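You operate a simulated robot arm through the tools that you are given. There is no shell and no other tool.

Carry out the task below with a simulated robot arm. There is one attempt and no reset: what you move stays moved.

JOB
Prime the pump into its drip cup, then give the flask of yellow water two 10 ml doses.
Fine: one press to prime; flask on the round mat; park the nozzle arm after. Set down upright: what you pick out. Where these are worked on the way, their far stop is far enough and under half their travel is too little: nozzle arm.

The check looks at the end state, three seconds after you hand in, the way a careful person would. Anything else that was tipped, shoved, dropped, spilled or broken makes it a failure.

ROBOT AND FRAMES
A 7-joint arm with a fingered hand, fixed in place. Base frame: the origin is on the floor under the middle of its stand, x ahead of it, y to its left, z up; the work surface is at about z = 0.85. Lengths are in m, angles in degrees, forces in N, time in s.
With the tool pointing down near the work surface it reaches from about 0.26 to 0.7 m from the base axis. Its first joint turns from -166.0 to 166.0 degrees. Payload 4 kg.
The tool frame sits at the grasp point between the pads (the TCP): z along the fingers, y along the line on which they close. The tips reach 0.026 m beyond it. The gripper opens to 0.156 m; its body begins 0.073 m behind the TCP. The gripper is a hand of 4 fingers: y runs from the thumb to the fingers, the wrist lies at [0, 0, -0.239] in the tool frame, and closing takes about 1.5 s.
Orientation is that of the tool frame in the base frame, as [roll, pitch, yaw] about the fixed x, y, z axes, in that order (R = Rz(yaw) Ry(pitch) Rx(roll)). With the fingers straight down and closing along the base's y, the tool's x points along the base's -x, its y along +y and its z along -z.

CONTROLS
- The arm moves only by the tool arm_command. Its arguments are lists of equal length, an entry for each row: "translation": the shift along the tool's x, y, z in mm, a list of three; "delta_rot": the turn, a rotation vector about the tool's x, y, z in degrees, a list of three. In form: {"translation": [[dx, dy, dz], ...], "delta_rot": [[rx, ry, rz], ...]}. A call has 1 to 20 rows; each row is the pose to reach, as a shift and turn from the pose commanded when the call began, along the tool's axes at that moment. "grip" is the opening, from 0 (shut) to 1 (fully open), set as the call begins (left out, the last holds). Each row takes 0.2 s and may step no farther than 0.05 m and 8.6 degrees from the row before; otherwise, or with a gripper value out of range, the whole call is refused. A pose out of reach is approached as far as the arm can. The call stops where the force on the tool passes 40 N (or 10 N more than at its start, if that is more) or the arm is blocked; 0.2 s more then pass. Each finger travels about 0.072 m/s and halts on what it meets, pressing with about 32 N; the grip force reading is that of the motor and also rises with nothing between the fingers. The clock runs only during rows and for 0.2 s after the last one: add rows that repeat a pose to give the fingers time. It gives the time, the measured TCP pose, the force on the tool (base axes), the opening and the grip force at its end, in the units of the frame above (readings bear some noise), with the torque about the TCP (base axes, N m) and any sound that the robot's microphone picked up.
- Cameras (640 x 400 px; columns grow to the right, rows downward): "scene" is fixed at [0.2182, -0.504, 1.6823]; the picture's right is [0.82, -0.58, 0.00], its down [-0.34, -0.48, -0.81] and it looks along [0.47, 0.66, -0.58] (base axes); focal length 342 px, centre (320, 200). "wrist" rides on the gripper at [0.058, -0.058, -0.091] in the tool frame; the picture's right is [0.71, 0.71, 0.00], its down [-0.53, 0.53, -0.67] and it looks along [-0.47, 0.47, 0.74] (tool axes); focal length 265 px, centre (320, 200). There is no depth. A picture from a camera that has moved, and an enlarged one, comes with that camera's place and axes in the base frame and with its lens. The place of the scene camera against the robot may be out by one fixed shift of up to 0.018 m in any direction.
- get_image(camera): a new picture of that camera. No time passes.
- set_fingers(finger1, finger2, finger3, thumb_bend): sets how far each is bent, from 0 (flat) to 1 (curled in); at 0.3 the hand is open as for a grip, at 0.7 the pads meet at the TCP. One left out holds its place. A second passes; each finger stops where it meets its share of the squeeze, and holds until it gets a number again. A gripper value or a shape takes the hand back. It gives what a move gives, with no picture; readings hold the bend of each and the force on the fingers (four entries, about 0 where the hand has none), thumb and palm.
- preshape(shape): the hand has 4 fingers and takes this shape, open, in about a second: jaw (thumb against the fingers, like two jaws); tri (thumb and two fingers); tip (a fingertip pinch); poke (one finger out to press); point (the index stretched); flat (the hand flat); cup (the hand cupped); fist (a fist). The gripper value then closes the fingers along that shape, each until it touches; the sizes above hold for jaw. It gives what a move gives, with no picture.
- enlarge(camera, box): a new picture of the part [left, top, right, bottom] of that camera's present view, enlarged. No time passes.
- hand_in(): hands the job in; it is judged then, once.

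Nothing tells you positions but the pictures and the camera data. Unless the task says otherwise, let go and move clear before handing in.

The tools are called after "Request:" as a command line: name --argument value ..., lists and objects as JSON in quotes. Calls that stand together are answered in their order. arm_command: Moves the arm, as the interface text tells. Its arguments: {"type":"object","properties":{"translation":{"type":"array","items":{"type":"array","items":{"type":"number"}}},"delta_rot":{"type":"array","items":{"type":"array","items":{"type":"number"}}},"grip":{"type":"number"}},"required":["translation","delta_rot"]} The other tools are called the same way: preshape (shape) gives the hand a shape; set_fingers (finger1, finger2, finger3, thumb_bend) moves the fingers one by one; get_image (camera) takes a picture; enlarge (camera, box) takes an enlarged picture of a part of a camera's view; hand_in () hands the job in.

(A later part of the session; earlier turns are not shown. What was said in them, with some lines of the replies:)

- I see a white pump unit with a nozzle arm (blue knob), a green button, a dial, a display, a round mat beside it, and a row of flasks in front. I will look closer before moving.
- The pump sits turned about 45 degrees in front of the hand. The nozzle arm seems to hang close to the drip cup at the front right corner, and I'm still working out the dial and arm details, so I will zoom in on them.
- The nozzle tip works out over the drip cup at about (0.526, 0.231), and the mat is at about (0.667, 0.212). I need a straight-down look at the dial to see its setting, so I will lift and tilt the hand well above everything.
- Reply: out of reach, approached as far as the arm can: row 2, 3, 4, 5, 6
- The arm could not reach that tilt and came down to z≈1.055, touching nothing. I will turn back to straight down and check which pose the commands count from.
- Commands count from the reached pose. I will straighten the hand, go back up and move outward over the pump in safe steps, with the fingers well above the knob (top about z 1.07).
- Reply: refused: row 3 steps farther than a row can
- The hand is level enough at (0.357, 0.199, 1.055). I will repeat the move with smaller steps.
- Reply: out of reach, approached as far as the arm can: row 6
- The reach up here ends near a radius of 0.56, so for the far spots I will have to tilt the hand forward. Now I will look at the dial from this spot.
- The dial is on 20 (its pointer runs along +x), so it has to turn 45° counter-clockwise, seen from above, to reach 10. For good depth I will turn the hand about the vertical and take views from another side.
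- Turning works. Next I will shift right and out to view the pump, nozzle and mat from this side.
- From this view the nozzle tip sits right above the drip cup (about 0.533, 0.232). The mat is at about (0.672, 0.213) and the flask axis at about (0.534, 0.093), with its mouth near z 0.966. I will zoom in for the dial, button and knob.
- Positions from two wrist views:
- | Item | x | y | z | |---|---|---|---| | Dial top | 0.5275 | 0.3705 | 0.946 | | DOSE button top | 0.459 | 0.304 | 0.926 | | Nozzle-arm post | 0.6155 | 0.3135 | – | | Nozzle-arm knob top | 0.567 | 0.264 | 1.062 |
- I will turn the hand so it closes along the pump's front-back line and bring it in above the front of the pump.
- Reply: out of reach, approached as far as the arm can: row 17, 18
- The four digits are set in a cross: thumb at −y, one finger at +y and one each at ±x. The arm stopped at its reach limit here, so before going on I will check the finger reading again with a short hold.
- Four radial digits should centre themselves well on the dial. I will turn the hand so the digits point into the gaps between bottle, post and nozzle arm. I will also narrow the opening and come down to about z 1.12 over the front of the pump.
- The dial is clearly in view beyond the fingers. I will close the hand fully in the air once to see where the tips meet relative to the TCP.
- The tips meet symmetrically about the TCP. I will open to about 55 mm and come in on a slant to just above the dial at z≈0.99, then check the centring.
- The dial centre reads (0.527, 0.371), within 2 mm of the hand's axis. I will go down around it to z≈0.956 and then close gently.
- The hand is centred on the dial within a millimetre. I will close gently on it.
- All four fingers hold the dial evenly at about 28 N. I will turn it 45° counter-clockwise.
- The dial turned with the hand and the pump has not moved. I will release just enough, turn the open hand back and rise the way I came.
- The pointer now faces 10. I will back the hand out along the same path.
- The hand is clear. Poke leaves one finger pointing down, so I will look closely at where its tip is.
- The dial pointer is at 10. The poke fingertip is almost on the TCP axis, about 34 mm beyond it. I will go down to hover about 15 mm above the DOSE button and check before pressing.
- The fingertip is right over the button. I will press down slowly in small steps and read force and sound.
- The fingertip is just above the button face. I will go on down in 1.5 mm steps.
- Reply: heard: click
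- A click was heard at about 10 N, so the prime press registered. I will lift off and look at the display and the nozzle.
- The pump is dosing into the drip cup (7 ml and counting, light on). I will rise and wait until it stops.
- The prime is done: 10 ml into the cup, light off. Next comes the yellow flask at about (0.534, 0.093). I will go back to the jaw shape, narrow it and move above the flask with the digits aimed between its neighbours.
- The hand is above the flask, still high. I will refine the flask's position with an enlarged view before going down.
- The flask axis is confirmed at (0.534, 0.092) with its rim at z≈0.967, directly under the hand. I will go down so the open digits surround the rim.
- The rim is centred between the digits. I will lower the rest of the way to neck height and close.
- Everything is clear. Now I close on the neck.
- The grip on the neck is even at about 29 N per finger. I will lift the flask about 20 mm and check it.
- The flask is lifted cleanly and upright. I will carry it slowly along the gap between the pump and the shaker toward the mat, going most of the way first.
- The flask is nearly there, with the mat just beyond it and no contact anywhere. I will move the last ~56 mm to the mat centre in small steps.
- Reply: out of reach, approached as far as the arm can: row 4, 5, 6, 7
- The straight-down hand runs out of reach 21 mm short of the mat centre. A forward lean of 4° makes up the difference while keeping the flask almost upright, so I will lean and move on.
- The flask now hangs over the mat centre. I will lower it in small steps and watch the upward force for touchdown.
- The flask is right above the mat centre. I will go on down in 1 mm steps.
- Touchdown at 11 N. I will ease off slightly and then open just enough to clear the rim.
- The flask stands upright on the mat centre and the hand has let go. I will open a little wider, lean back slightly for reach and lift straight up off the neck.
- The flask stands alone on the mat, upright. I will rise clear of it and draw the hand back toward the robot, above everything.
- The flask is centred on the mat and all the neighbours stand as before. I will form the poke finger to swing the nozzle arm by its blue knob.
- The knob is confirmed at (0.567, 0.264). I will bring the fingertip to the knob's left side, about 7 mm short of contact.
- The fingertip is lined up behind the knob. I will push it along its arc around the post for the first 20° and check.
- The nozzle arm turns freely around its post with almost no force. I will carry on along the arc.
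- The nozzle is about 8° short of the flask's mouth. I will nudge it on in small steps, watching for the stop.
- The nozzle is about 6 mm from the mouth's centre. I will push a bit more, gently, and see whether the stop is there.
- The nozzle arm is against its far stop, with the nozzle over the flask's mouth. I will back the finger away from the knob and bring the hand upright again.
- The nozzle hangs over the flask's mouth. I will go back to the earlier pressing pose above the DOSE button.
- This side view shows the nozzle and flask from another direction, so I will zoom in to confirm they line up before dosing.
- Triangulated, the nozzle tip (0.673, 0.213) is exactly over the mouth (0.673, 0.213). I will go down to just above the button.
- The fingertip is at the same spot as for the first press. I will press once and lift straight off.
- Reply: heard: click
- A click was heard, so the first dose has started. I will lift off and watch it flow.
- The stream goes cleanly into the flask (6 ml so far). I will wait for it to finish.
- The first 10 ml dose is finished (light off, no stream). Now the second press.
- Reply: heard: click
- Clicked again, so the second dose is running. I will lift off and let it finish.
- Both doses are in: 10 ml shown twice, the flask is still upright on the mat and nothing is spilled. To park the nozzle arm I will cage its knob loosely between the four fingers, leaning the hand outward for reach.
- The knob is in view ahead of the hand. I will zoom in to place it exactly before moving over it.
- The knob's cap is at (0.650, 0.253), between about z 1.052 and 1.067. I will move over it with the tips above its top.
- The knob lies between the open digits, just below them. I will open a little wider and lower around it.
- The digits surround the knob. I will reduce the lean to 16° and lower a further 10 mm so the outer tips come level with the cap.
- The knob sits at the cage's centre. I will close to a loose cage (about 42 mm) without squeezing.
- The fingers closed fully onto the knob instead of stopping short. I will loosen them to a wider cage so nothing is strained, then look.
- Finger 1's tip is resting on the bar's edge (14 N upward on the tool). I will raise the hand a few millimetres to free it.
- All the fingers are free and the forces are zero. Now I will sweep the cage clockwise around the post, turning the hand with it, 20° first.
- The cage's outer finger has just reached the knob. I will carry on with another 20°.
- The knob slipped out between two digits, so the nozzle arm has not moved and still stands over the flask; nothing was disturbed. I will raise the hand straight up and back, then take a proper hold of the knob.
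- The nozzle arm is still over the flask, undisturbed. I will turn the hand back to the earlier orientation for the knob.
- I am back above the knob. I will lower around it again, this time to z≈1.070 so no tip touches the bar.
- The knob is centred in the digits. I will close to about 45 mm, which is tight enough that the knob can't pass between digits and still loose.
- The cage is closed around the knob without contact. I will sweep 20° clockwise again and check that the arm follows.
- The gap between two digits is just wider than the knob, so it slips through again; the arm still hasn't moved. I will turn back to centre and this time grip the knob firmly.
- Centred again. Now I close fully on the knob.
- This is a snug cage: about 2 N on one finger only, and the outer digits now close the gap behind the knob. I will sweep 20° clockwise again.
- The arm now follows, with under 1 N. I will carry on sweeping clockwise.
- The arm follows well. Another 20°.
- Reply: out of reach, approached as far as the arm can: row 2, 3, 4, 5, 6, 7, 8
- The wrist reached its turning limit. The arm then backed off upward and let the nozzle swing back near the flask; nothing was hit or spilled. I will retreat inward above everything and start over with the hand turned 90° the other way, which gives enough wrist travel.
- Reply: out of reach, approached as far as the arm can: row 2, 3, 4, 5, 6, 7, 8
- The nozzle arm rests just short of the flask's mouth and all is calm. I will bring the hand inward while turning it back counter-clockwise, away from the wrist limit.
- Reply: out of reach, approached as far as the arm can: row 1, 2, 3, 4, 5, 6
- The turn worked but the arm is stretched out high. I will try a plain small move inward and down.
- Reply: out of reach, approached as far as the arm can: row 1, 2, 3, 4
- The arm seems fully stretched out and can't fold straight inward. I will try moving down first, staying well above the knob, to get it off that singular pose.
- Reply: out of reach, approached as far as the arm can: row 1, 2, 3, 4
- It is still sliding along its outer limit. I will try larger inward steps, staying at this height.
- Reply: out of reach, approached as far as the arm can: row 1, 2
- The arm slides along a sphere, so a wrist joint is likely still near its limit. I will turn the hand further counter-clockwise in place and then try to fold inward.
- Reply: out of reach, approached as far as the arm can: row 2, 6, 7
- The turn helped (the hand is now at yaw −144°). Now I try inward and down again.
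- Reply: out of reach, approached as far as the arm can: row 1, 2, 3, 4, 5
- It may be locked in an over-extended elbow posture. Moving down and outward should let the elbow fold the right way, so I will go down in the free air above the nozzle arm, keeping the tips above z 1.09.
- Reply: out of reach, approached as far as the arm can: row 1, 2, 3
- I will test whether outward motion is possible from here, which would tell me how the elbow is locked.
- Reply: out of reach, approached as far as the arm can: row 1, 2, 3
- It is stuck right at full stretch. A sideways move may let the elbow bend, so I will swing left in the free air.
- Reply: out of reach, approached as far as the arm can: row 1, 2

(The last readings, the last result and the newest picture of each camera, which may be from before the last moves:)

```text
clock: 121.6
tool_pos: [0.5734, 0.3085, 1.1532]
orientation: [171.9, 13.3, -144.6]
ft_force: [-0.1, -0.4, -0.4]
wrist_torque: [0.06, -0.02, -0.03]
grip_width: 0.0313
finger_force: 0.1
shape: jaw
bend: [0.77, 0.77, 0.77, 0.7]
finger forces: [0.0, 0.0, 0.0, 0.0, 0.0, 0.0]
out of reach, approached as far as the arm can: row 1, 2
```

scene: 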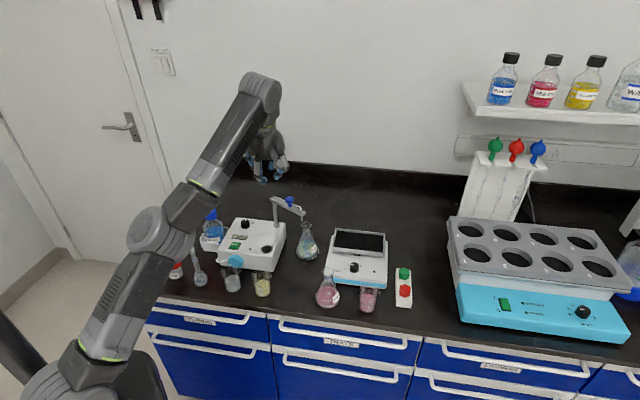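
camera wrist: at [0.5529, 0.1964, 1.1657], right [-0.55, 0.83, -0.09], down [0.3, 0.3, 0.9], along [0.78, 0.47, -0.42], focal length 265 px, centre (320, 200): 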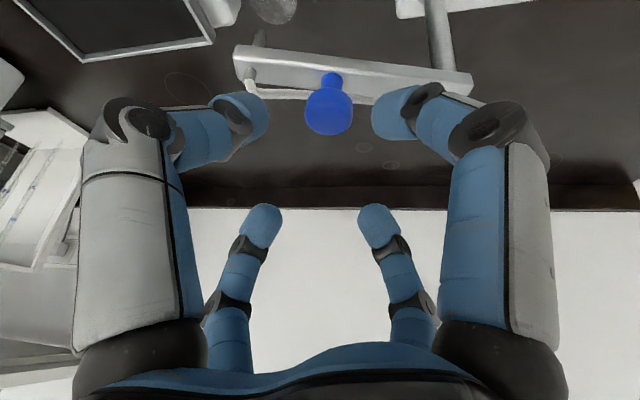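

Sideways works, so I will swing further left over free space and then test inward again.

Request:
arm_command --translation '[[-2.5, 19.5, 3.4], [-4.9, 39, 6.8], [-7.4, 58.6, 10.2], [-9.8, 78.2, 13.6], [-12.3, 97.7, 17]]' --delta_rot '[[0, 0, 0], [0, 0, 0], [0, 0, 0], [0, 0, 0], [0, 0, 0]]'

Request:
arm_command --translation '[[19.5, 0, -3.5], [39, 0, -7]]' --delta_rot '[[0, 0, 0], [0, 0, 0]]'

Request:
get_image --camera "scene"

```text
clock: 122.8
tool_pos: [0.5249, 0.3957, 1.1528]
orientation: [171.9, 13.3, -144.5]
ft_force: [-0.7, -0.7, 0.3]
wrist_torque: [0.0, -0.01, 0.0]
grip_width: 0.0309
finger_force: 0.0
shape: jaw
bend: [0.77, 0.77, 0.77, 0.7]
finger forces: [0.1, 0.1, 0.0, 0.0, 0.0, 0.0]
```

```text
clock: 123.4
tool_pos: [0.5164, 0.3893, 1.1659]
orientation: [171.9, 13.2, -144.6]
ft_force: [-0.5, 0.1, 0.4]
wrist_torque: [0.0, -0.06, -0.02]
grip_width: 0.031
finger_force: 0.1
shape: jaw
bend: [0.77, 0.77, 0.77, 0.7]
finger forces: [0.0, 0.1, 0.0, 0.0, 0.0, 0.1]
out of reach, approached as far as the arm can: row 1, 2
```

```text
taken
```

scene: 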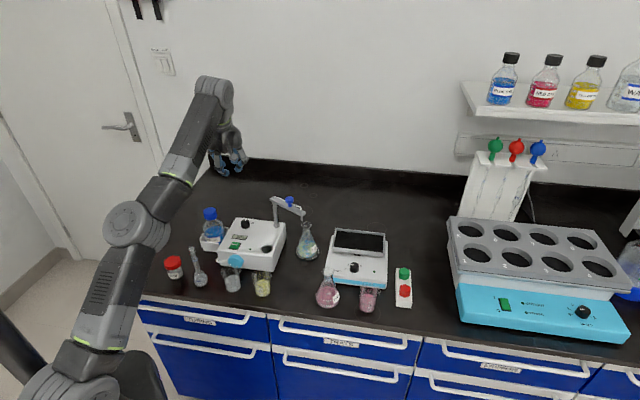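

The arm is slowly folding (a few millimetres shorter each time). I will command straight along its axis, toward the shoulder, and hold to give it time.

Request:
arm_command --translation '[[14, -1, 6], [27, -2, 12], [41, -3.5, 17.6], [55, -4.6, 23.5], [55, -4.6, 23.5], [55, -4.6, 23.5], [55, -4.6, 23.5], [55, -4.6, 23.5]]' --delta_rot '[[0, 0, 0], [0, 0, 0], [0, 0, 0], [0, 0, 0], [0, 0, 0], [0, 0, 0], [0, 0, 0], [0, 0, 0]]'

```text
clock: 125.2
tool_pos: [0.5171, 0.3888, 1.1656]
orientation: [171.9, 13.3, -144.6]
ft_force: [-0.3, 0.4, -0.2]
wrist_torque: [-0.03, -0.02, 0.0]
grip_width: 0.0315
finger_force: 0.2
shape: jaw
bend: [0.77, 0.77, 0.77, 0.7]
finger forces: [0.0, 0.0, 0.1, 0.0, 0.0, 0.1]
out of reach, approached as far as the arm can: row 1, 2, 3, 4, 5, 6, 7, 8
```

Pure radial motion is blocked, so some joint must sit at its limit. I will turn the hand further counter-clockwise here in free space and test again.

Request:
arm_command --translation '[[0, 0, 0], [0, 0, 0], [0, 0, 0], [0, 0, 0], [0, 0, 0], [0, 0, 0]]' --delta_rot '[[-1.85, 1.1, -7.7], [-3.7, 2.2, -15.4], [-5.56, 3.3, -23.1], [-7.41, 4.4, -30.8], [-9.27, 5.5, -38.5], [-11.1, 6.6, -46.2]]'

Request:
arm_command --translation '[[0, 0, 10], [0, 0, 20], [0, 0, 30]]' --delta_rot '[[0, 0, 0], [0, 0, 0], [0, 0, 0]]'

```text
clock: 126.6
tool_pos: [0.4824, 0.3922, 1.153]
orientation: [172.0, 13.4, -101.8]
ft_force: [-0.3, -0.2, 0.2]
wrist_torque: [0.02, 0.01, -0.01]
grip_width: 0.0313
finger_force: 0.1
shape: jaw
bend: [0.77, 0.77, 0.77, 0.7]
finger forces: [0.1, 0.0, 0.0, 0.0, 0.0, 0.1]
out of reach, approached as far as the arm can: row 1, 2, 3, 4, 5, 6
```

```text
clock: 127.4
tool_pos: [0.4868, 0.4052, 1.1277]
orientation: [171.9, 13.3, -102.0]
ft_force: [-0.3, 0.4, 0.3]
wrist_torque: [0.01, 0.02, 0.0]
grip_width: 0.0312
finger_force: 0.1
shape: jaw
bend: [0.77, 0.77, 0.77, 0.7]
finger forces: [0.1, 0.1, 0.0, 0.1, 0.0, 0.1]
out of reach, approached as far as the arm can: row 2, 3
```

I need to see how the arm itself is posed, so I will look at it closely.

Request:
enlarge --camera "scene" --box '[0, 60, 320, 400]'

Request:
get_image --camera "wrist"

```text
1.18 times, centred on (160, 230) of scene
camera zoom: at [0.2182, -0.504, 1.6823], right [0.82, -0.58, 0.0], down [-0.34, -0.48, -0.81], along [0.47, 0.66, -0.58], focal length 402 px, centre (508, 165)
```

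zoom: 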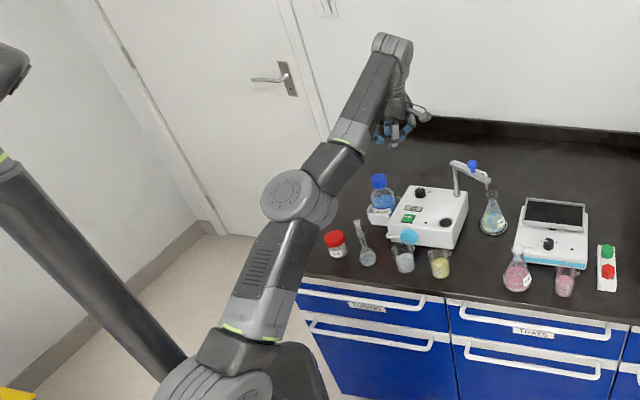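

```text
taken
camera wrist: at [0.5402, 0.319, 1.1939], right [-0.83, -0.55, -0.07], down [-0.35, 0.42, 0.84], along [-0.43, 0.72, -0.54], focal length 265 px, centre (320, 200)
```

wrist: 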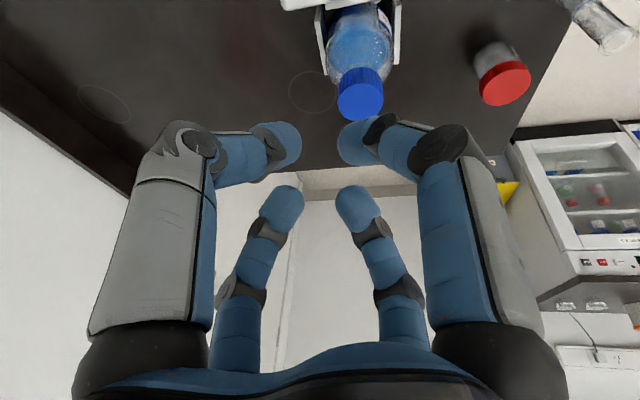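

I will zoom in on the elbow to understand its bend.

Request:
enlarge --camera "scene" --box '[80, 60, 240, 400]'

Request:
enlarge --camera "scene" --box '[100, 190, 220, 290]'

```text
1.18 times, centred on (160, 230) of scene
camera zoom: at [0.2182, -0.504, 1.6823], right [0.82, -0.58, 0.0], down [-0.34, -0.48, -0.81], along [0.47, 0.66, -0.58], focal length 402 px, centre (508, 165)
```

zoom: 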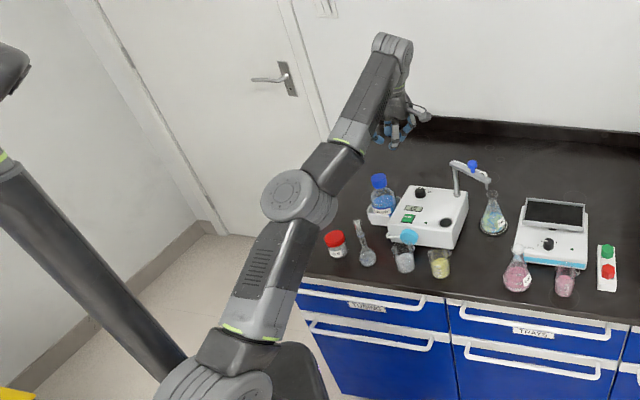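

```text
4.00 times, centred on (160, 240) of scene
camera zoom: at [0.2182, -0.504, 1.6823], right [0.82, -0.58, 0.0], down [-0.34, -0.48, -0.81], along [0.47, 0.66, -0.58], focal length 1369 px, centre (960, 40)
```

zoom: 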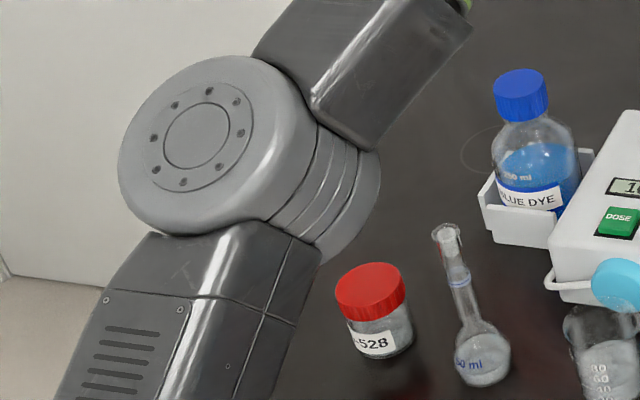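

The elbow sticks out to the left with its fold to the right, so moving right should bend it. I will swing right along an arc at this height, with the tips above z 1.09, clear of everything.

Request:
arm_command --translation '[[26.3, -23.1, -9.6], [52.5, -46.2, -19.1], [78.8, -69.3, -28.7], [105, -92.3, -38.3], [131.3, -115.4, -47.8], [157.6, -138.5, -57.4]]' --delta_rot '[[0, 0, 0], [0, 0, 0], [0, 0, 0], [0, 0, 0], [0, 0, 0], [0, 0, 0]]'

Request:
arm_command --translation '[[8, 17, 0], [16, 34, 0]]' --delta_rot '[[0, 0, 0], [0, 0, 0]]'

```text
clock: 128.8
tool_pos: [0.579, 0.2235, 1.1184]
orientation: [171.9, 13.3, -101.8]
ft_force: [-0.4, -0.3, 0.5]
wrist_torque: [-0.01, -0.05, 0.03]
grip_width: 0.0312
finger_force: 0.0
shape: jaw
bend: [0.77, 0.77, 0.77, 0.7]
finger forces: [0.0, 0.0, 0.1, 0.1, 0.0, 0.0]
out of reach, approached as far as the arm can: row 2, 5, 6
```

```text
clock: 129.4
tool_pos: [0.5448, 0.2141, 1.1192]
orientation: [172.0, 13.4, -101.9]
ft_force: [-0.4, 0.0, 0.5]
wrist_torque: [0.0, -0.01, 0.03]
grip_width: 0.0311
finger_force: 0.0
shape: jaw
bend: [0.77, 0.77, 0.77, 0.7]
finger forces: [0.0, 0.0, 0.0, 0.0, 0.0, 0.0]
```

Inward motion works again. I will keep folding in toward the robot.

Request:
arm_command --translation '[[8.2, 19, -1.9], [16.5, 38, -3.7], [24.7, 57, -5.6], [32.9, 75.9, -7.4], [32.9, 75.9, -7.4]]' --delta_rot '[[0, 0, 0], [0, 0, 0], [0, 0, 0], [0, 0, 0], [0, 0, 0]]'

Request:
get_image --camera "scene"

```text
clock: 130.6
tool_pos: [0.4644, 0.1937, 1.1274]
orientation: [172.0, 13.4, -101.9]
ft_force: [1.6, 0.1, 0.1]
wrist_torque: [-0.01, 0.0, -0.05]
grip_width: 0.0311
finger_force: 0.0
shape: jaw
bend: [0.77, 0.77, 0.77, 0.7]
finger forces: [0.1, 0.0, 0.0, 0.0, 0.0, 0.0]
```

```text
taken
```

scene: 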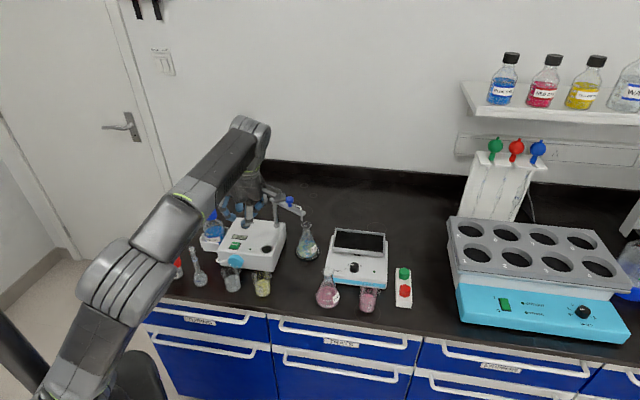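

The arm is folded normally again and nothing on the bench has moved. I will check where the nozzle arm is now.

Request:
enlarge --camera "scene" --box '[260, 185, 340, 270]'

Request:
enlarge --camera "scene" --box '[150, 180, 420, 320]'

```text
4.71 times, centred on (300, 228) of scene
camera zoom: at [0.2182, -0.504, 1.6823], right [0.82, -0.58, 0.0], down [-0.34, -0.48, -0.81], along [0.47, 0.66, -0.58], focal length 1610 px, centre (414, 71)
```

zoom: 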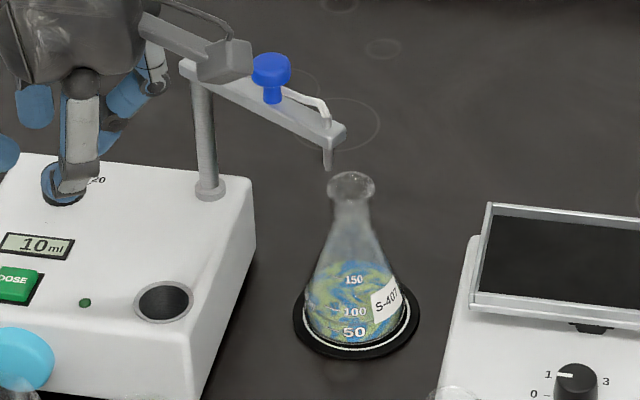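

```text
2.37 times, centred on (285, 250) of scene
camera zoom: at [0.2182, -0.504, 1.6823], right [0.82, -0.58, 0.0], down [-0.34, -0.48, -0.81], along [0.47, 0.66, -0.58], focal length 811 px, centre (403, 82)
```

zoom: 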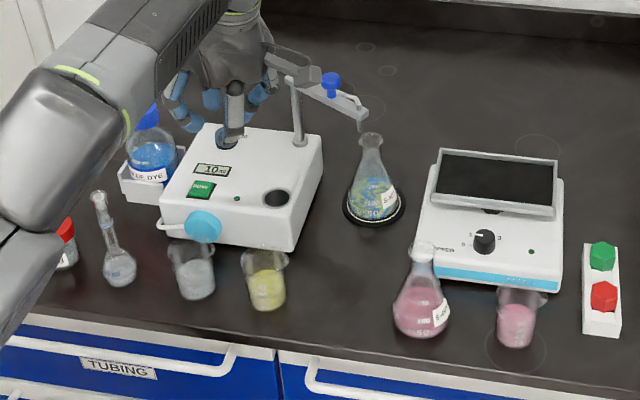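

The nozzle arm now stands at about −72°, with its knob near (0.637, 0.249). I will straighten the hand and aim it so that the whole clockwise sweep stays inside the wrist's range.

Request:
arm_command --translation '[[0, 0, 0], [0, 0, 0], [0, 0, 0], [0, 0, 0]]' --delta_rot '[[3, 4.9, 0], [6, 9.7, 0], [8.4, 13.6, 0], [8.4, 13.6, 0]]' --grip 0.45

Request:
arm_command --translation '[[0, 0, 0], [0, 0, 0], [0, 0, 0]]' --delta_rot '[[0, 0, 7.7], [0, 0, 15.4], [0, 0, 15.4]]'

```text
clock: 131.6
tool_pos: [0.4657, 0.1944, 1.1265]
orientation: [-179.5, -0.4, -101.1]
ft_force: [0.7, 0.6, 0.0]
wrist_torque: [-0.01, 0.0, 0.0]
grip_width: 0.0698
finger_force: 0.1
shape: jaw
bend: [0.39, 0.39, 0.39, 0.7]
finger forces: [0.1, 0.0, 0.1, 0.0, 0.0, 0.0]
```

```text
clock: 132.4
tool_pos: [0.4669, 0.1935, 1.1278]
orientation: [-179.5, 0.0, -116.5]
ft_force: [0.6, -0.5, -0.3]
wrist_torque: [0.0, 0.02, 0.01]
grip_width: 0.0698
finger_force: 0.1
shape: jaw
bend: [0.39, 0.39, 0.39, 0.7]
finger forces: [0.1, 0.0, 0.1, 0.0, 0.0, 0.0]
```

Now I lean the hand outward and move toward the knob, stopping short for a look.

Request:
arm_command --translation '[[-11.3, -11.7, 0.5], [-22.6, -23.4, 0.9], [-34, -35, 1.4], [-45.3, -46.7, 1.9], [-56.6, -58.4, 2.3], [-67.9, -70.1, 2.8], [-67.9, -70.1, 2.8]]' --delta_rot '[[2.7, -3, 0], [5.4, -5.9, 0], [8, -8.9, 0], [10.7, -11.9, 0], [13.4, -14.8, 0], [16.1, -17.8, 0], [16.1, -17.8, 0]]'

Request:
get_image --camera "wrist"

Request:
enlarge --camera "scene" --box '[230, 160, 340, 250]'

```text
clock: 134.0
tool_pos: [0.5573, 0.225, 1.125]
orientation: [-162.7, 17.4, -113.7]
ft_force: [0.0, 0.0, 0.2]
wrist_torque: [-0.02, 0.01, -0.01]
grip_width: 0.0699
finger_force: 0.2
shape: jaw
bend: [0.39, 0.39, 0.39, 0.7]
finger forces: [0.1, 0.0, 0.0, 0.1, 0.0, 0.0]
```

```text
taken
camera wrist: at [0.548, 0.1353, 1.2063], right [-0.86, -0.29, -0.41], down [-0.5, 0.61, 0.62], along [0.07, 0.74, -0.67], focal length 265 px, centre (320, 200)
```

wrist: 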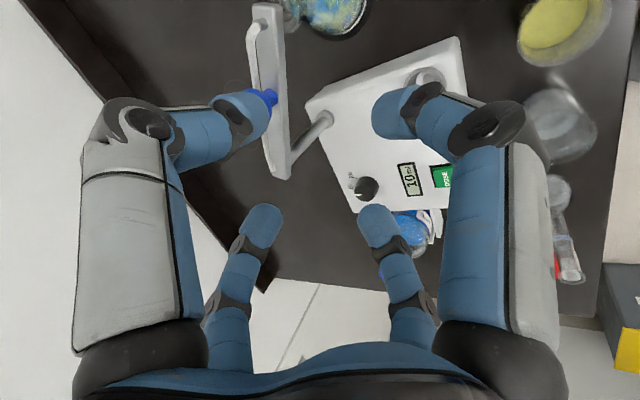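

```text
4.44 times, centred on (285, 205) of scene
camera zoom: at [0.2182, -0.504, 1.6823], right [0.82, -0.58, 0.0], down [-0.34, -0.48, -0.81], along [0.47, 0.66, -0.58], focal length 1521 px, centre (476, 178)
```

zoom: 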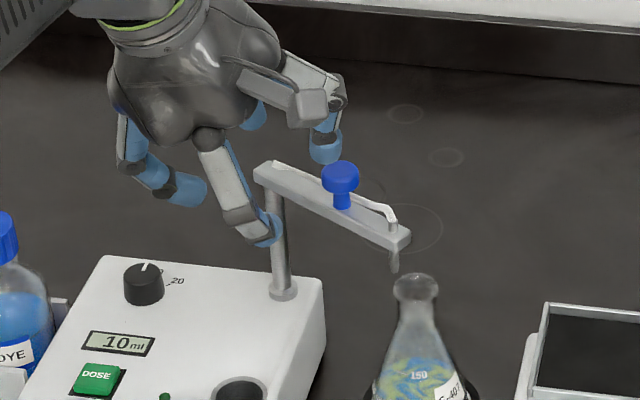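

The knob is at about (0.635, 0.247). I will move above it with the tips still over its top.

Request:
arm_command --translation '[[-7.4, -8.5, 6.9], [-14.8, -17, 13.8], [-22.2, -25.5, 20.7], [-29.5, -33.9, 27.6], [-36.9, -42.4, 34.5], [-44.3, -50.9, 41.4], [-44.3, -50.9, 41.4]]' --delta_rot '[[0, 0, 0], [0, 0, 0], [0, 0, 0], [0, 0, 0], [0, 0, 0], [0, 0, 0], [0, 0, 0]]'

Request:
get_image --camera "wrist"

Request:
enlarge --camera "scene" --box '[240, 160, 350, 250]'

```text
clock: 135.6
tool_pos: [0.6336, 0.2441, 1.1155]
orientation: [-162.8, 17.5, -113.7]
ft_force: [0.1, -0.3, -0.4]
wrist_torque: [0.03, 0.04, -0.02]
grip_width: 0.0697
finger_force: 0.0
shape: jaw
bend: [0.39, 0.39, 0.39, 0.7]
finger forces: [0.1, 0.0, 0.0, 0.0, 0.0, 0.0]
```

```text
taken
camera wrist: at [0.6237, 0.1551, 1.1966], right [-0.86, -0.29, -0.41], down [-0.5, 0.61, 0.62], along [0.07, 0.74, -0.67], focal length 265 px, centre (320, 200)
```

wrist: 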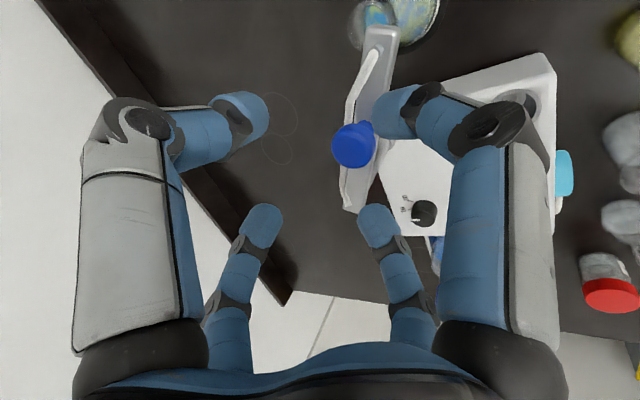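

```text
4.44 times, centred on (295, 205) of scene
camera zoom: at [0.2182, -0.504, 1.6823], right [0.82, -0.58, 0.0], down [-0.34, -0.48, -0.81], along [0.47, 0.66, -0.58], focal length 1521 px, centre (431, 178)
```

zoom: 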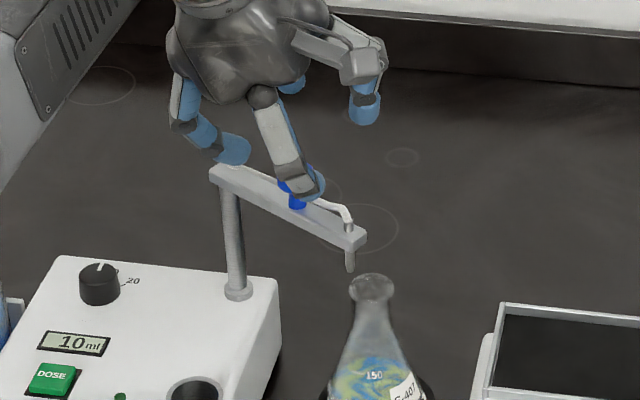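

The wrist view puts the knob at (0.633, 0.248). I will lower around it and reduce the lean to 12°.

Request:
arm_command --translation '[[2.5, 3.6, 8.3], [5.1, 7.2, 16.7], [7.6, 10.8, 25], [10.2, 14.4, 33.4], [11, 15.2, 36.5], [11.9, 16, 39.6], [12.7, 16.7, 42.8], [12.7, 16.7, 42.8]]' --delta_rot '[[0, 0, 0], [0, 0, 0], [0, 0, 0], [0, 0, 0], [-2.7, 3, 0], [-5.4, 5.9, 0], [-8.1, 8.9, 0], [-8.1, 8.9, 0]]'

Request:
enlarge --camera "wrist" --box '[200, 60, 440, 260]'

Request:
enlarge --camera "scene" --box '[250, 170, 340, 250]'

```text
clock: 137.4
tool_pos: [0.6309, 0.2463, 1.0689]
orientation: [-171.4, 8.6, -115.7]
ft_force: [0.1, -0.2, 1.0]
wrist_torque: [-0.05, -0.03, 0.0]
grip_width: 0.0699
finger_force: 0.2
shape: jaw
bend: [0.39, 0.39, 0.39, 0.7]
finger forces: [0.0, 0.0, 0.0, 0.0, 0.0, 0.0]
```

```text
2.00 times, centred on (320, 160) of wrist
camera zoom: at [0.6388, 0.1638, 1.1565], right [-0.93, -0.31, -0.21], down [-0.37, 0.66, 0.66], along [-0.07, 0.69, -0.72], focal length 531 px, centre (320, 280)
```

zoom: 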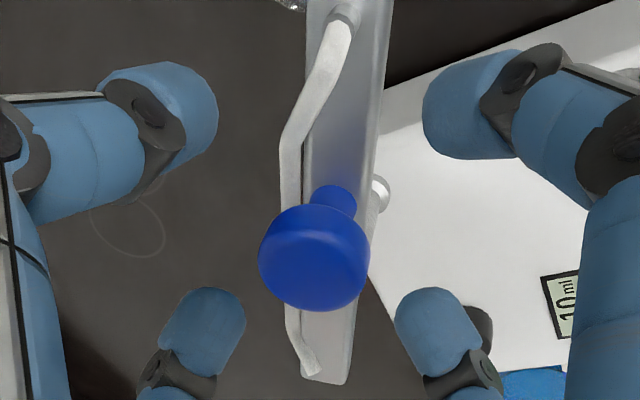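

```text
5.00 times, centred on (295, 210) of scene
camera zoom: at [0.2182, -0.504, 1.6823], right [0.82, -0.58, 0.0], down [-0.34, -0.48, -0.81], along [0.47, 0.66, -0.58], focal length 1711 px, centre (445, 150)
```

zoom: 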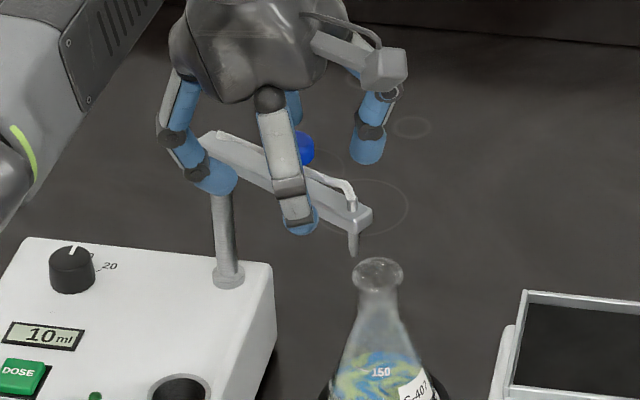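

The knob is well centred with the bar running between the digits. I will close to the snug cage that worked before.

Request:
arm_command --translation '[[0, 0, 0], [0, 0, 0], [0, 0, 0], [0, 0, 0]]' --delta_rot '[[0, 0, 0], [0, 0, 0], [0, 0, 0], [0, 0, 0]]' --grip 0.2

Request:
enlarge --camera "wrist" --box '[200, 60, 440, 260]'

```text
clock: 138.4
tool_pos: [0.6326, 0.2463, 1.0685]
orientation: [-171.4, 8.8, -115.7]
ft_force: [-1.1, 0.5, -0.3]
wrist_torque: [-0.01, 0.02, 0.02]
grip_width: 0.0318
finger_force: 0.0
shape: jaw
bend: [0.77, 0.77, 0.77, 0.7]
finger forces: [0.1, 0.0, 0.0, 0.0, 0.1, 0.0]
```

```text
2.00 times, centred on (320, 160) of wrist
camera zoom: at [0.6387, 0.1638, 1.1567], right [-0.93, -0.31, -0.21], down [-0.37, 0.66, 0.66], along [-0.06, 0.69, -0.72], focal length 531 px, centre (320, 280)
```

zoom: 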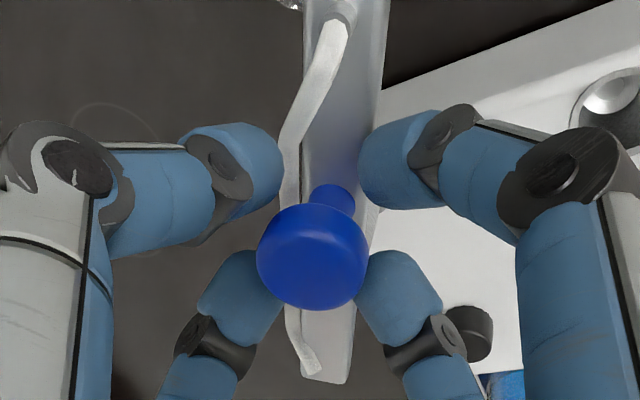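

A snug cage with no squeeze. I will sweep the first 20° clockwise around the post.

Request:
arm_command --translation '[[1.8, 2.3, -0.6], [3.5, 4.7, -1.25], [5.1, 7.2, -1.9], [6.6, 9.7, -2.5], [8, 12.3, -3.1], [9.3, 14.9, -3.7], [10.4, 17.6, -4.3], [11.4, 20.4, -4.85]]' --delta_rot '[[0.38, 0.37, 2.44], [0.76, 0.74, 4.89], [1.13, 1.11, 7.33], [1.51, 1.48, 9.77], [1.89, 1.85, 12.2], [2.27, 2.22, 14.66], [2.65, 2.59, 17.1], [3.03, 2.96, 19.55]]'

Request:
enlarge --camera "wrist" --box '[200, 60, 440, 260]'

Request:
enlarge --camera "scene" --box '[230, 160, 340, 260]'

```text
clock: 140.2
tool_pos: [0.6062, 0.2443, 1.0685]
orientation: [-171.5, 8.8, -135.8]
ft_force: [0.2, -1.2, -0.4]
wrist_torque: [0.03, -0.04, -0.04]
grip_width: 0.0315
finger_force: 0.2
shape: jaw
bend: [0.77, 0.77, 0.77, 0.7]
finger forces: [0.0, 0.1, 0.1, 0.0, 0.3, 0.0]
```

```text
2.00 times, centred on (320, 160) of wrist
camera zoom: at [0.5851, 0.165, 1.1567], right [-0.98, 0.03, -0.21], down [-0.12, 0.74, 0.66], along [0.17, 0.67, -0.72], focal length 531 px, centre (320, 280)
```

zoom: 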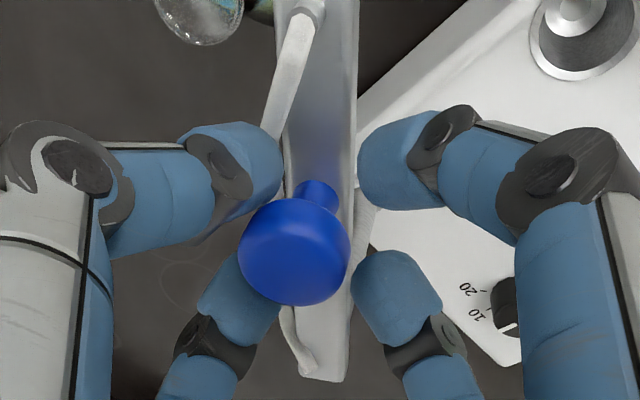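

```text
4.00 times, centred on (285, 210) of scene
camera zoom: at [0.2182, -0.504, 1.6823], right [0.82, -0.58, 0.0], down [-0.34, -0.48, -0.81], along [0.47, 0.66, -0.58], focal length 1369 px, centre (460, 160)
```

zoom: 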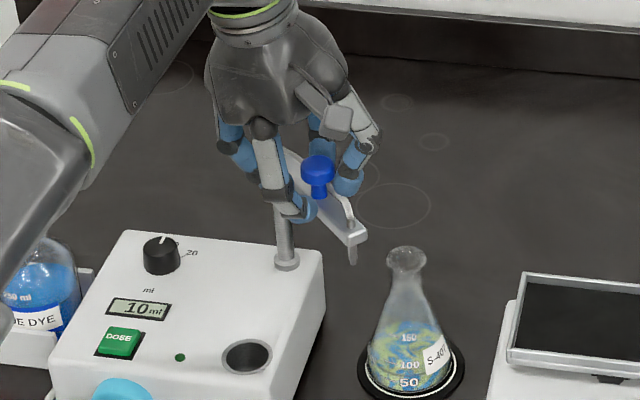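

The arm follows with hardly any force. Another 20°.

Request:
arm_command --translation '[[1.8, 2.3, -0.6], [3.5, 4.7, -1.25], [5.1, 7.2, -1.9], [6.6, 9.7, -2.5], [8, 12.3, -3.1], [9.3, 14.9, -3.7], [10.4, 17.6, -4.3], [11.4, 20.4, -4.85]]' --delta_rot '[[0.38, 0.37, 2.44], [0.76, 0.74, 4.89], [1.13, 1.11, 7.33], [1.51, 1.48, 9.77], [1.89, 1.85, 12.2], [2.27, 2.22, 14.66], [2.65, 2.59, 17.1], [3.03, 2.96, 19.55]]'

Request:
enlarge --camera "wrist" --box '[200, 60, 440, 260]'

Request:
enlarge --camera "scene" --box '[220, 160, 330, 260]'

```text
clock: 142.0
tool_pos: [0.5839, 0.2531, 1.0686]
orientation: [-171.5, 8.8, -155.7]
ft_force: [0.5, -0.6, 0.1]
wrist_torque: [-0.03, 0.0, -0.04]
grip_width: 0.0314
finger_force: 0.0
shape: jaw
bend: [0.77, 0.77, 0.77, 0.7]
finger forces: [0.0, 0.0, 0.0, 0.1, 0.6, 0.1]
```

```text
2.00 times, centred on (320, 160) of wrist
camera zoom: at [0.5352, 0.1848, 1.1567], right [-0.91, 0.36, -0.21], down [0.14, 0.74, 0.66], along [0.39, 0.57, -0.72], focal length 531 px, centre (320, 280)
```

zoom: 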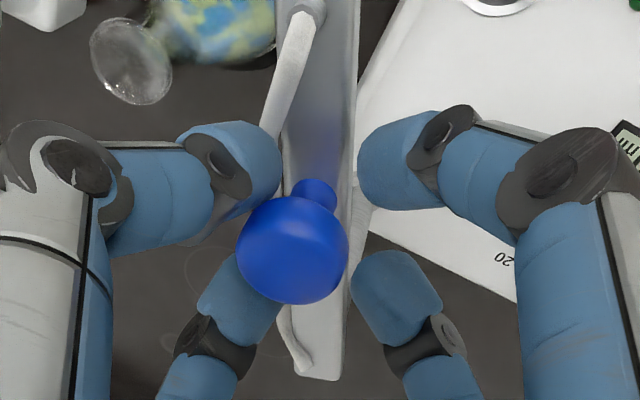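

```text
4.00 times, centred on (275, 210) of scene
camera zoom: at [0.2182, -0.504, 1.6823], right [0.82, -0.58, 0.0], down [-0.34, -0.48, -0.81], along [0.47, 0.66, -0.58], focal length 1369 px, centre (500, 160)
```

zoom: 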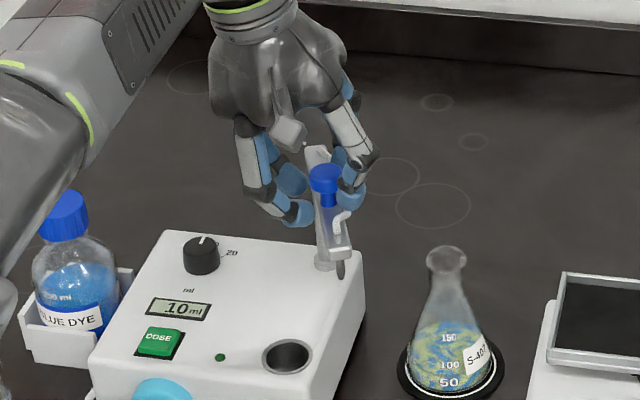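

It follows well. Another 20°.

Request:
arm_command --translation '[[1.8, 2.3, -0.6], [3.5, 4.7, -1.25], [5.1, 7.2, -1.9], [6.6, 9.7, -2.5], [8, 12.3, -3.1], [9.3, 14.9, -3.7], [10.4, 17.6, -4.3], [11.4, 20.4, -4.85]]' --delta_rot '[[0.38, 0.37, 2.44], [0.76, 0.74, 4.89], [1.13, 1.11, 7.33], [1.51, 1.48, 9.77], [1.89, 1.85, 12.2], [2.27, 2.22, 14.66], [2.65, 2.59, 17.1], [3.03, 2.96, 19.55]]'

Request:
enlarge --camera "wrist" --box '[200, 60, 440, 260]'

Request:
enlarge --camera "scene" --box '[210, 160, 320, 260]'

```text
clock: 143.8
tool_pos: [0.5651, 0.2677, 1.0702]
orientation: [-171.5, 8.7, -175.8]
ft_force: [0.1, 0.7, 1.0]
wrist_torque: [0.02, 0.01, -0.01]
grip_width: 0.0313
finger_force: 0.1
shape: jaw
bend: [0.77, 0.77, 0.77, 0.7]
finger forces: [0.0, 0.0, 0.1, 0.0, 0.0, 0.0]
```

```text
2.00 times, centred on (320, 160) of wrist
camera zoom: at [0.495, 0.219, 1.1565], right [-0.73, 0.65, -0.21], down [0.39, 0.65, 0.66], along [0.56, 0.4, -0.72], focal length 531 px, centre (320, 280)
```

zoom: 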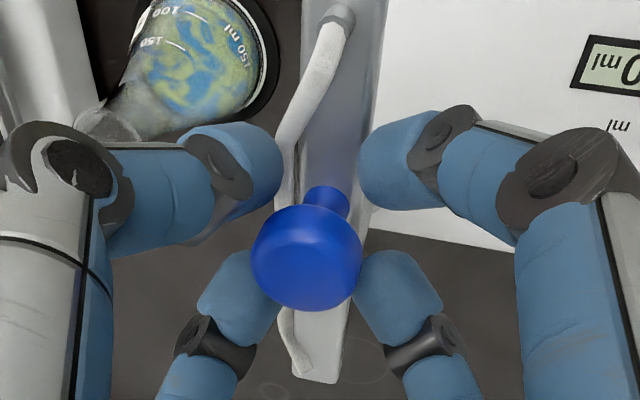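

```text
4.00 times, centred on (265, 210) of scene
camera zoom: at [0.2182, -0.504, 1.6823], right [0.82, -0.58, 0.0], down [-0.34, -0.48, -0.81], along [0.47, 0.66, -0.58], focal length 1369 px, centre (540, 160)
```

zoom: 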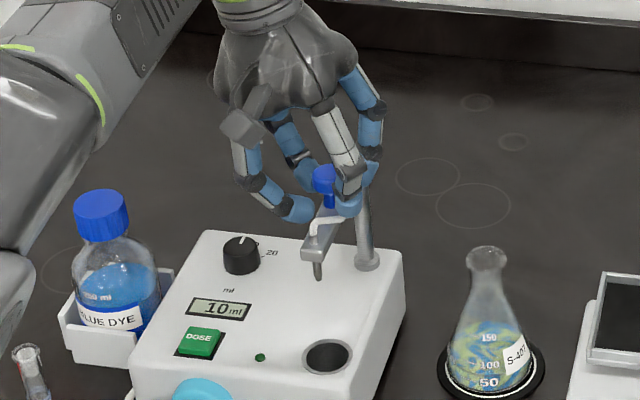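

The nozzle is back above the drip cup, matching the start picture. I will nudge it a few degrees more to be sure it rests against its stop.

Request:
arm_command --translation '[[0.7, 0.9, -0.2], [1.4, 1.9, -0.5], [2.1, 2.8, -0.75], [2.8, 3.7, -1]]' --delta_rot '[[0.15, 0.15, 0.98], [0.3, 0.3, 1.95], [0.45, 0.44, 2.93], [0.6, 0.59, 3.9]]'

Request:
enlarge --camera "scene" --box '[210, 160, 320, 260]'

Request:
enlarge --camera "wrist" --box '[200, 60, 440, 260]'

```text
clock: 144.8
tool_pos: [0.5624, 0.27, 1.0683]
orientation: [-171.5, 8.8, -179.7]
ft_force: [0.0, 0.0, -1.0]
wrist_torque: [-0.01, -0.01, 0.02]
grip_width: 0.0313
finger_force: 0.0
shape: jaw
bend: [0.77, 0.77, 0.77, 0.7]
finger forces: [0.0, 0.0, 0.1, 0.0, 0.4, 0.1]
```

```text
4.00 times, centred on (265, 210) of scene
camera zoom: at [0.2182, -0.504, 1.6823], right [0.82, -0.58, 0.0], down [-0.34, -0.48, -0.81], along [0.47, 0.66, -0.58], focal length 1369 px, centre (540, 160)
```

zoom: 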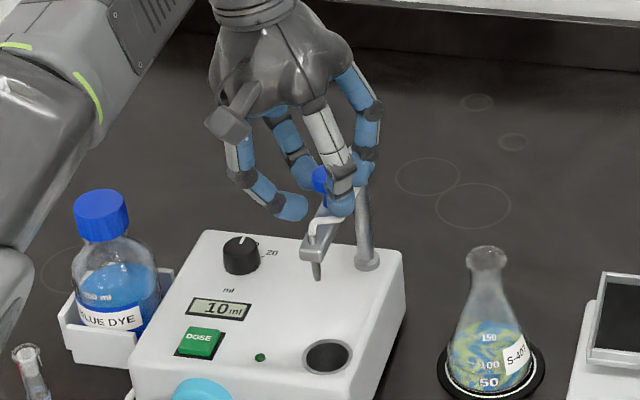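

```text
2.00 times, centred on (320, 160) of wrist
camera zoom: at [0.4893, 0.2274, 1.1568], right [-0.69, 0.7, -0.21], down [0.43, 0.62, 0.66], along [0.59, 0.36, -0.72], focal length 531 px, centre (320, 280)
```

zoom: 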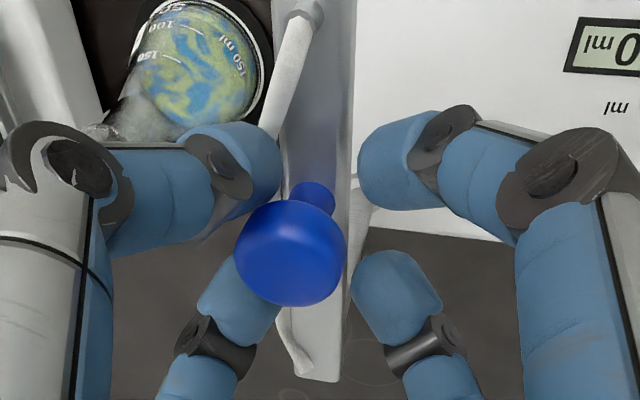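

The finger has just reached the knob. I will push 3° more to feel for the stop.

Request:
arm_command --translation '[[0.7, 0.9, -0.2], [1.4, 1.9, -0.5], [2.1, 2.8, -0.75]]' --delta_rot '[[0.15, 0.15, 0.98], [0.3, 0.3, 1.95], [0.45, 0.44, 2.93]]'

Request:
enlarge --camera "scene" --box '[210, 160, 320, 260]'

```text
clock: 145.6
tool_pos: [0.5588, 0.2713, 1.0668]
orientation: [-171.4, 8.8, 177.2]
ft_force: [1.1, -2.0, 0.7]
wrist_torque: [0.0, -0.04, 0.06]
grip_width: 0.0316
finger_force: 0.1
shape: jaw
bend: [0.77, 0.77, 0.77, 0.7]
finger forces: [0.0, 0.1, 0.3, 0.0, 1.3, 0.0]
```

```text
4.00 times, centred on (265, 210) of scene
camera zoom: at [0.2182, -0.504, 1.6823], right [0.82, -0.58, 0.0], down [-0.34, -0.48, -0.81], along [0.47, 0.66, -0.58], focal length 1369 px, centre (540, 160)
```

zoom: 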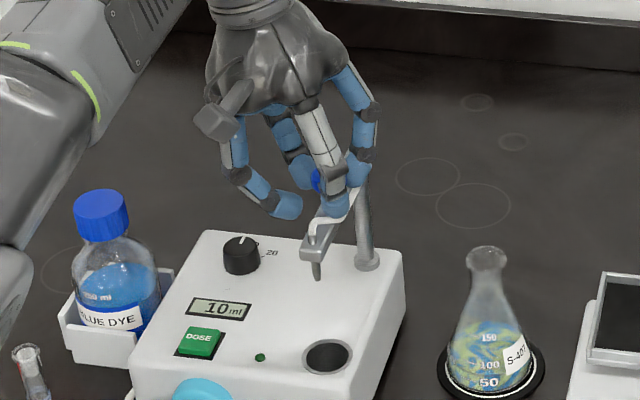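

The nozzle arm is firmly at its parking stop above the cup. I will back off to centre, open and lift away.

Request:
arm_command --translation '[[-1.6, -1.8, 0.5], [-3.1, -3.5, 1], [-3.1, -3.5, 1]]' --delta_rot '[[-0.3, -0.3, -1.95], [-0.6, -0.59, -3.9], [-0.6, -0.59, -3.9]]'

Request:
arm_command --translation '[[0, 0, 0], [0, 0, 0], [0, 0, 0]]' --delta_rot '[[0, 0, 0], [0, 0, 0], [0, 0, 0]]' --grip 0.4

Request:
enlarge --camera "wrist" --box '[200, 60, 440, 260]'

Request:
enlarge --camera "scene" --box '[210, 160, 320, 260]'

```text
clock: 146.4
tool_pos: [0.5628, 0.2683, 1.0682]
orientation: [-171.6, 8.6, -178.7]
ft_force: [0.2, -0.2, -1.4]
wrist_torque: [0.0, 0.03, 0.0]
grip_width: 0.0313
finger_force: 0.1
shape: jaw
bend: [0.77, 0.77, 0.77, 0.7]
finger forces: [0.0, 0.0, 0.0, 0.1, 0.0, 0.0]
```

```text
clock: 147.2
tool_pos: [0.563, 0.2686, 1.068]
orientation: [-171.5, 8.7, -178.8]
ft_force: [0.1, 0.2, -0.7]
wrist_torque: [0.02, 0.0, -0.01]
grip_width: 0.062
finger_force: 0.1
shape: jaw
bend: [0.42, 0.42, 0.42, 0.7]
finger forces: [0.0, 0.1, 0.0, 0.0, 0.0, 0.0]
```

```text
2.00 times, centred on (320, 160) of wrist
camera zoom: at [0.4908, 0.2251, 1.1563], right [-0.7, 0.68, -0.21], down [0.42, 0.63, 0.66], along [0.58, 0.37, -0.72], focal length 531 px, centre (320, 280)
```

zoom: 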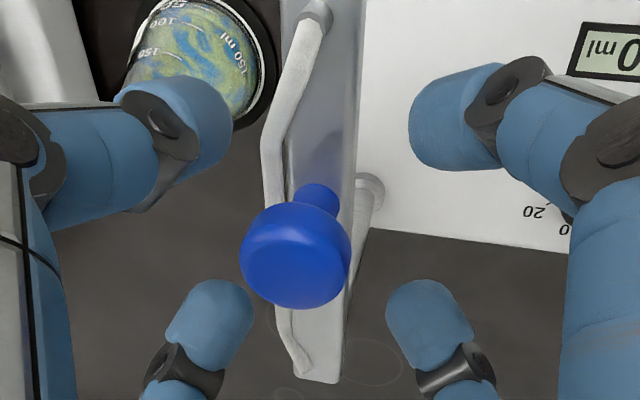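

```text
4.00 times, centred on (265, 210) of scene
camera zoom: at [0.2182, -0.504, 1.6823], right [0.82, -0.58, 0.0], down [-0.34, -0.48, -0.81], along [0.47, 0.66, -0.58], focal length 1369 px, centre (540, 160)
```

zoom: 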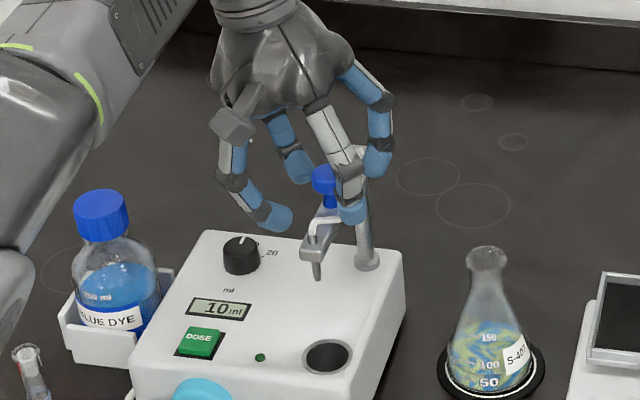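

Everything is free. I will rise above the knob and draw back toward the robot.

Request:
arm_command --translation '[[-1.5, -1.5, -9.8], [-3, -2.9, -19.6], [-4.6, -4.4, -29.3], [-6.1, -5.8, -39.1], [18, -18, -42], [43, -31, -45], [68, -44, -49], [93, -56.3, -52.1], [93, -56.3, -52.1]]' --delta_rot '[[0, 0, 0], [0, 0, 0], [0, 0, 0], [0, 0, 0], [0, 0, 0], [0, 0, 0], [0, 0, 0], [0, 0, 0], [0, 0, 0]]'

Request:
get_image --camera "scene"

Request:
enlarge --camera "scene" --box '[190, 170, 350, 290]'

```text
clock: 149.2
tool_pos: [0.462, 0.2181, 1.1116]
orientation: [-171.5, 8.8, -178.7]
ft_force: [-1.0, -0.8, -0.5]
wrist_torque: [-0.02, 0.01, 0.03]
grip_width: 0.0622
finger_force: 0.0
shape: jaw
bend: [0.42, 0.42, 0.42, 0.7]
finger forces: [0.0, 0.0, 0.0, 0.1, 0.0, 0.1]
```

```text
taken
```

scene: 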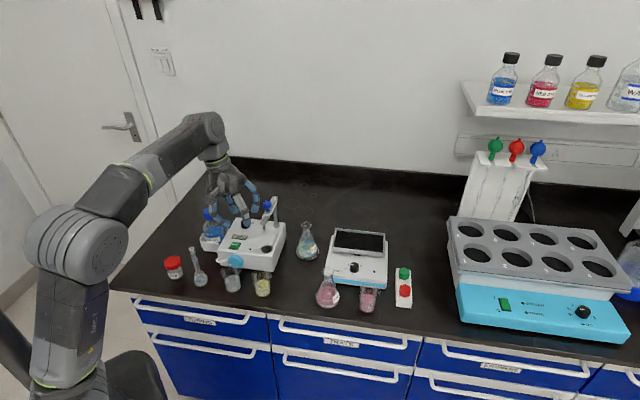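

```text
3.33 times, centred on (270, 230) of scene
camera zoom: at [0.2182, -0.504, 1.6823], right [0.82, -0.58, 0.0], down [-0.34, -0.48, -0.81], along [0.47, 0.66, -0.58], focal length 1140 px, centre (487, 100)
```

zoom: 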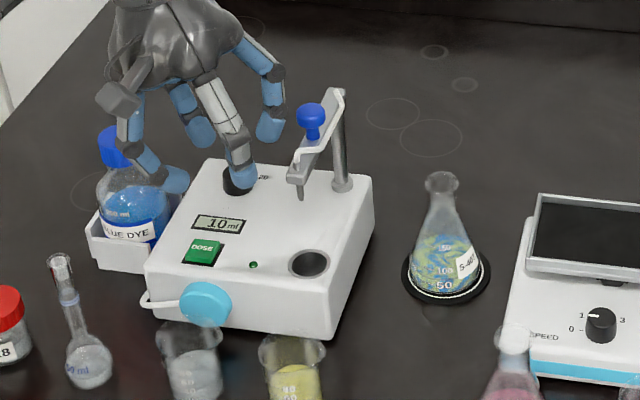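

Final state as I see it:
- The nozzle arm is parked over the cup exactly as at the start.
- The flask stands upright, centred on the mat.
- The pump and all the glassware are where they were.

I will lift the hand a little further clear and then hand in.

Request:
arm_command --translation '[[-1.9, -1.8, -12.2], [-3.8, -3.6, -24.4], [-5.7, -5.5, -36.7], [-7.6, -7.3, -48.9], [-7.6, -7.3, -48.9]]' --delta_rot '[[0, 0, 0], [0, 0, 0], [0, 0, 0], [0, 0, 0], [0, 0, 0]]'

Request:
enlarge --camera "scene" --box '[150, 180, 430, 320]'

```text
clock: 150.4
tool_pos: [0.4648, 0.2194, 1.164]
orientation: [-171.5, 8.7, -178.7]
ft_force: [0.3, -0.4, -0.3]
wrist_torque: [-0.01, 0.0, -0.03]
grip_width: 0.0622
finger_force: 0.1
shape: jaw
bend: [0.42, 0.42, 0.42, 0.7]
finger forces: [0.1, 0.0, 0.1, 0.0, 0.0, 0.0]
```

```text
2.29 times, centred on (290, 250) of scene
camera zoom: at [0.2182, -0.504, 1.6823], right [0.82, -0.58, 0.0], down [-0.34, -0.48, -0.81], along [0.47, 0.66, -0.58], focal length 782 px, centre (389, 86)
```

zoom: 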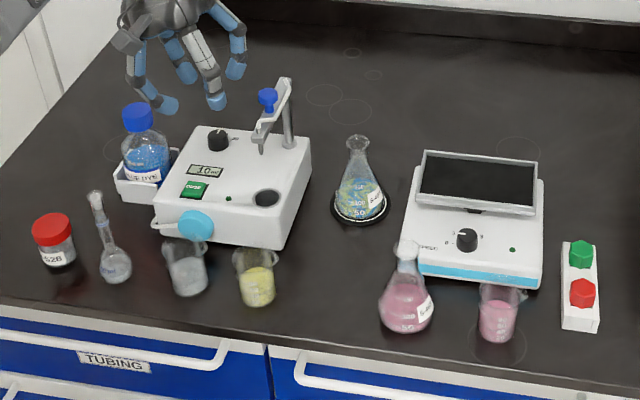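

The bench looks as it should: flask on the mat with its two doses, nozzle arm parked over the cup, dial on 10, and everything else in its original place. The hand is clear, so I am handing in.

Request:
hand_in

```text
The job is handed in.
```

The job is handed in: the pump was primed with one press into its drip cup, and the flask of yellow water (S-407) got two 10 ml doses.

- **Dial:** it was on 20 ml at the start, so I turned it to 10 ml first and left it there. The prime press was therefore 10 ml as well.
- **Doses:** each press gave a click, and the display read 10 ml when it finished. The stream went straight into the flask's mouth both times.
- **Flask:** it stands upright, centred on the round mat.
- **Nozzle arm:** it is parked against its stop above the drip cup, where it was at the start.

Parking the nozzle arm took several tries. The knob slipped out of the fingers twice. Then the robot's wrist reached its turning limit and the nozzle swung back near the flask before I got it parked. In the last pictures nothing was spilled or tipped, and the pump and other glassware were where they started.
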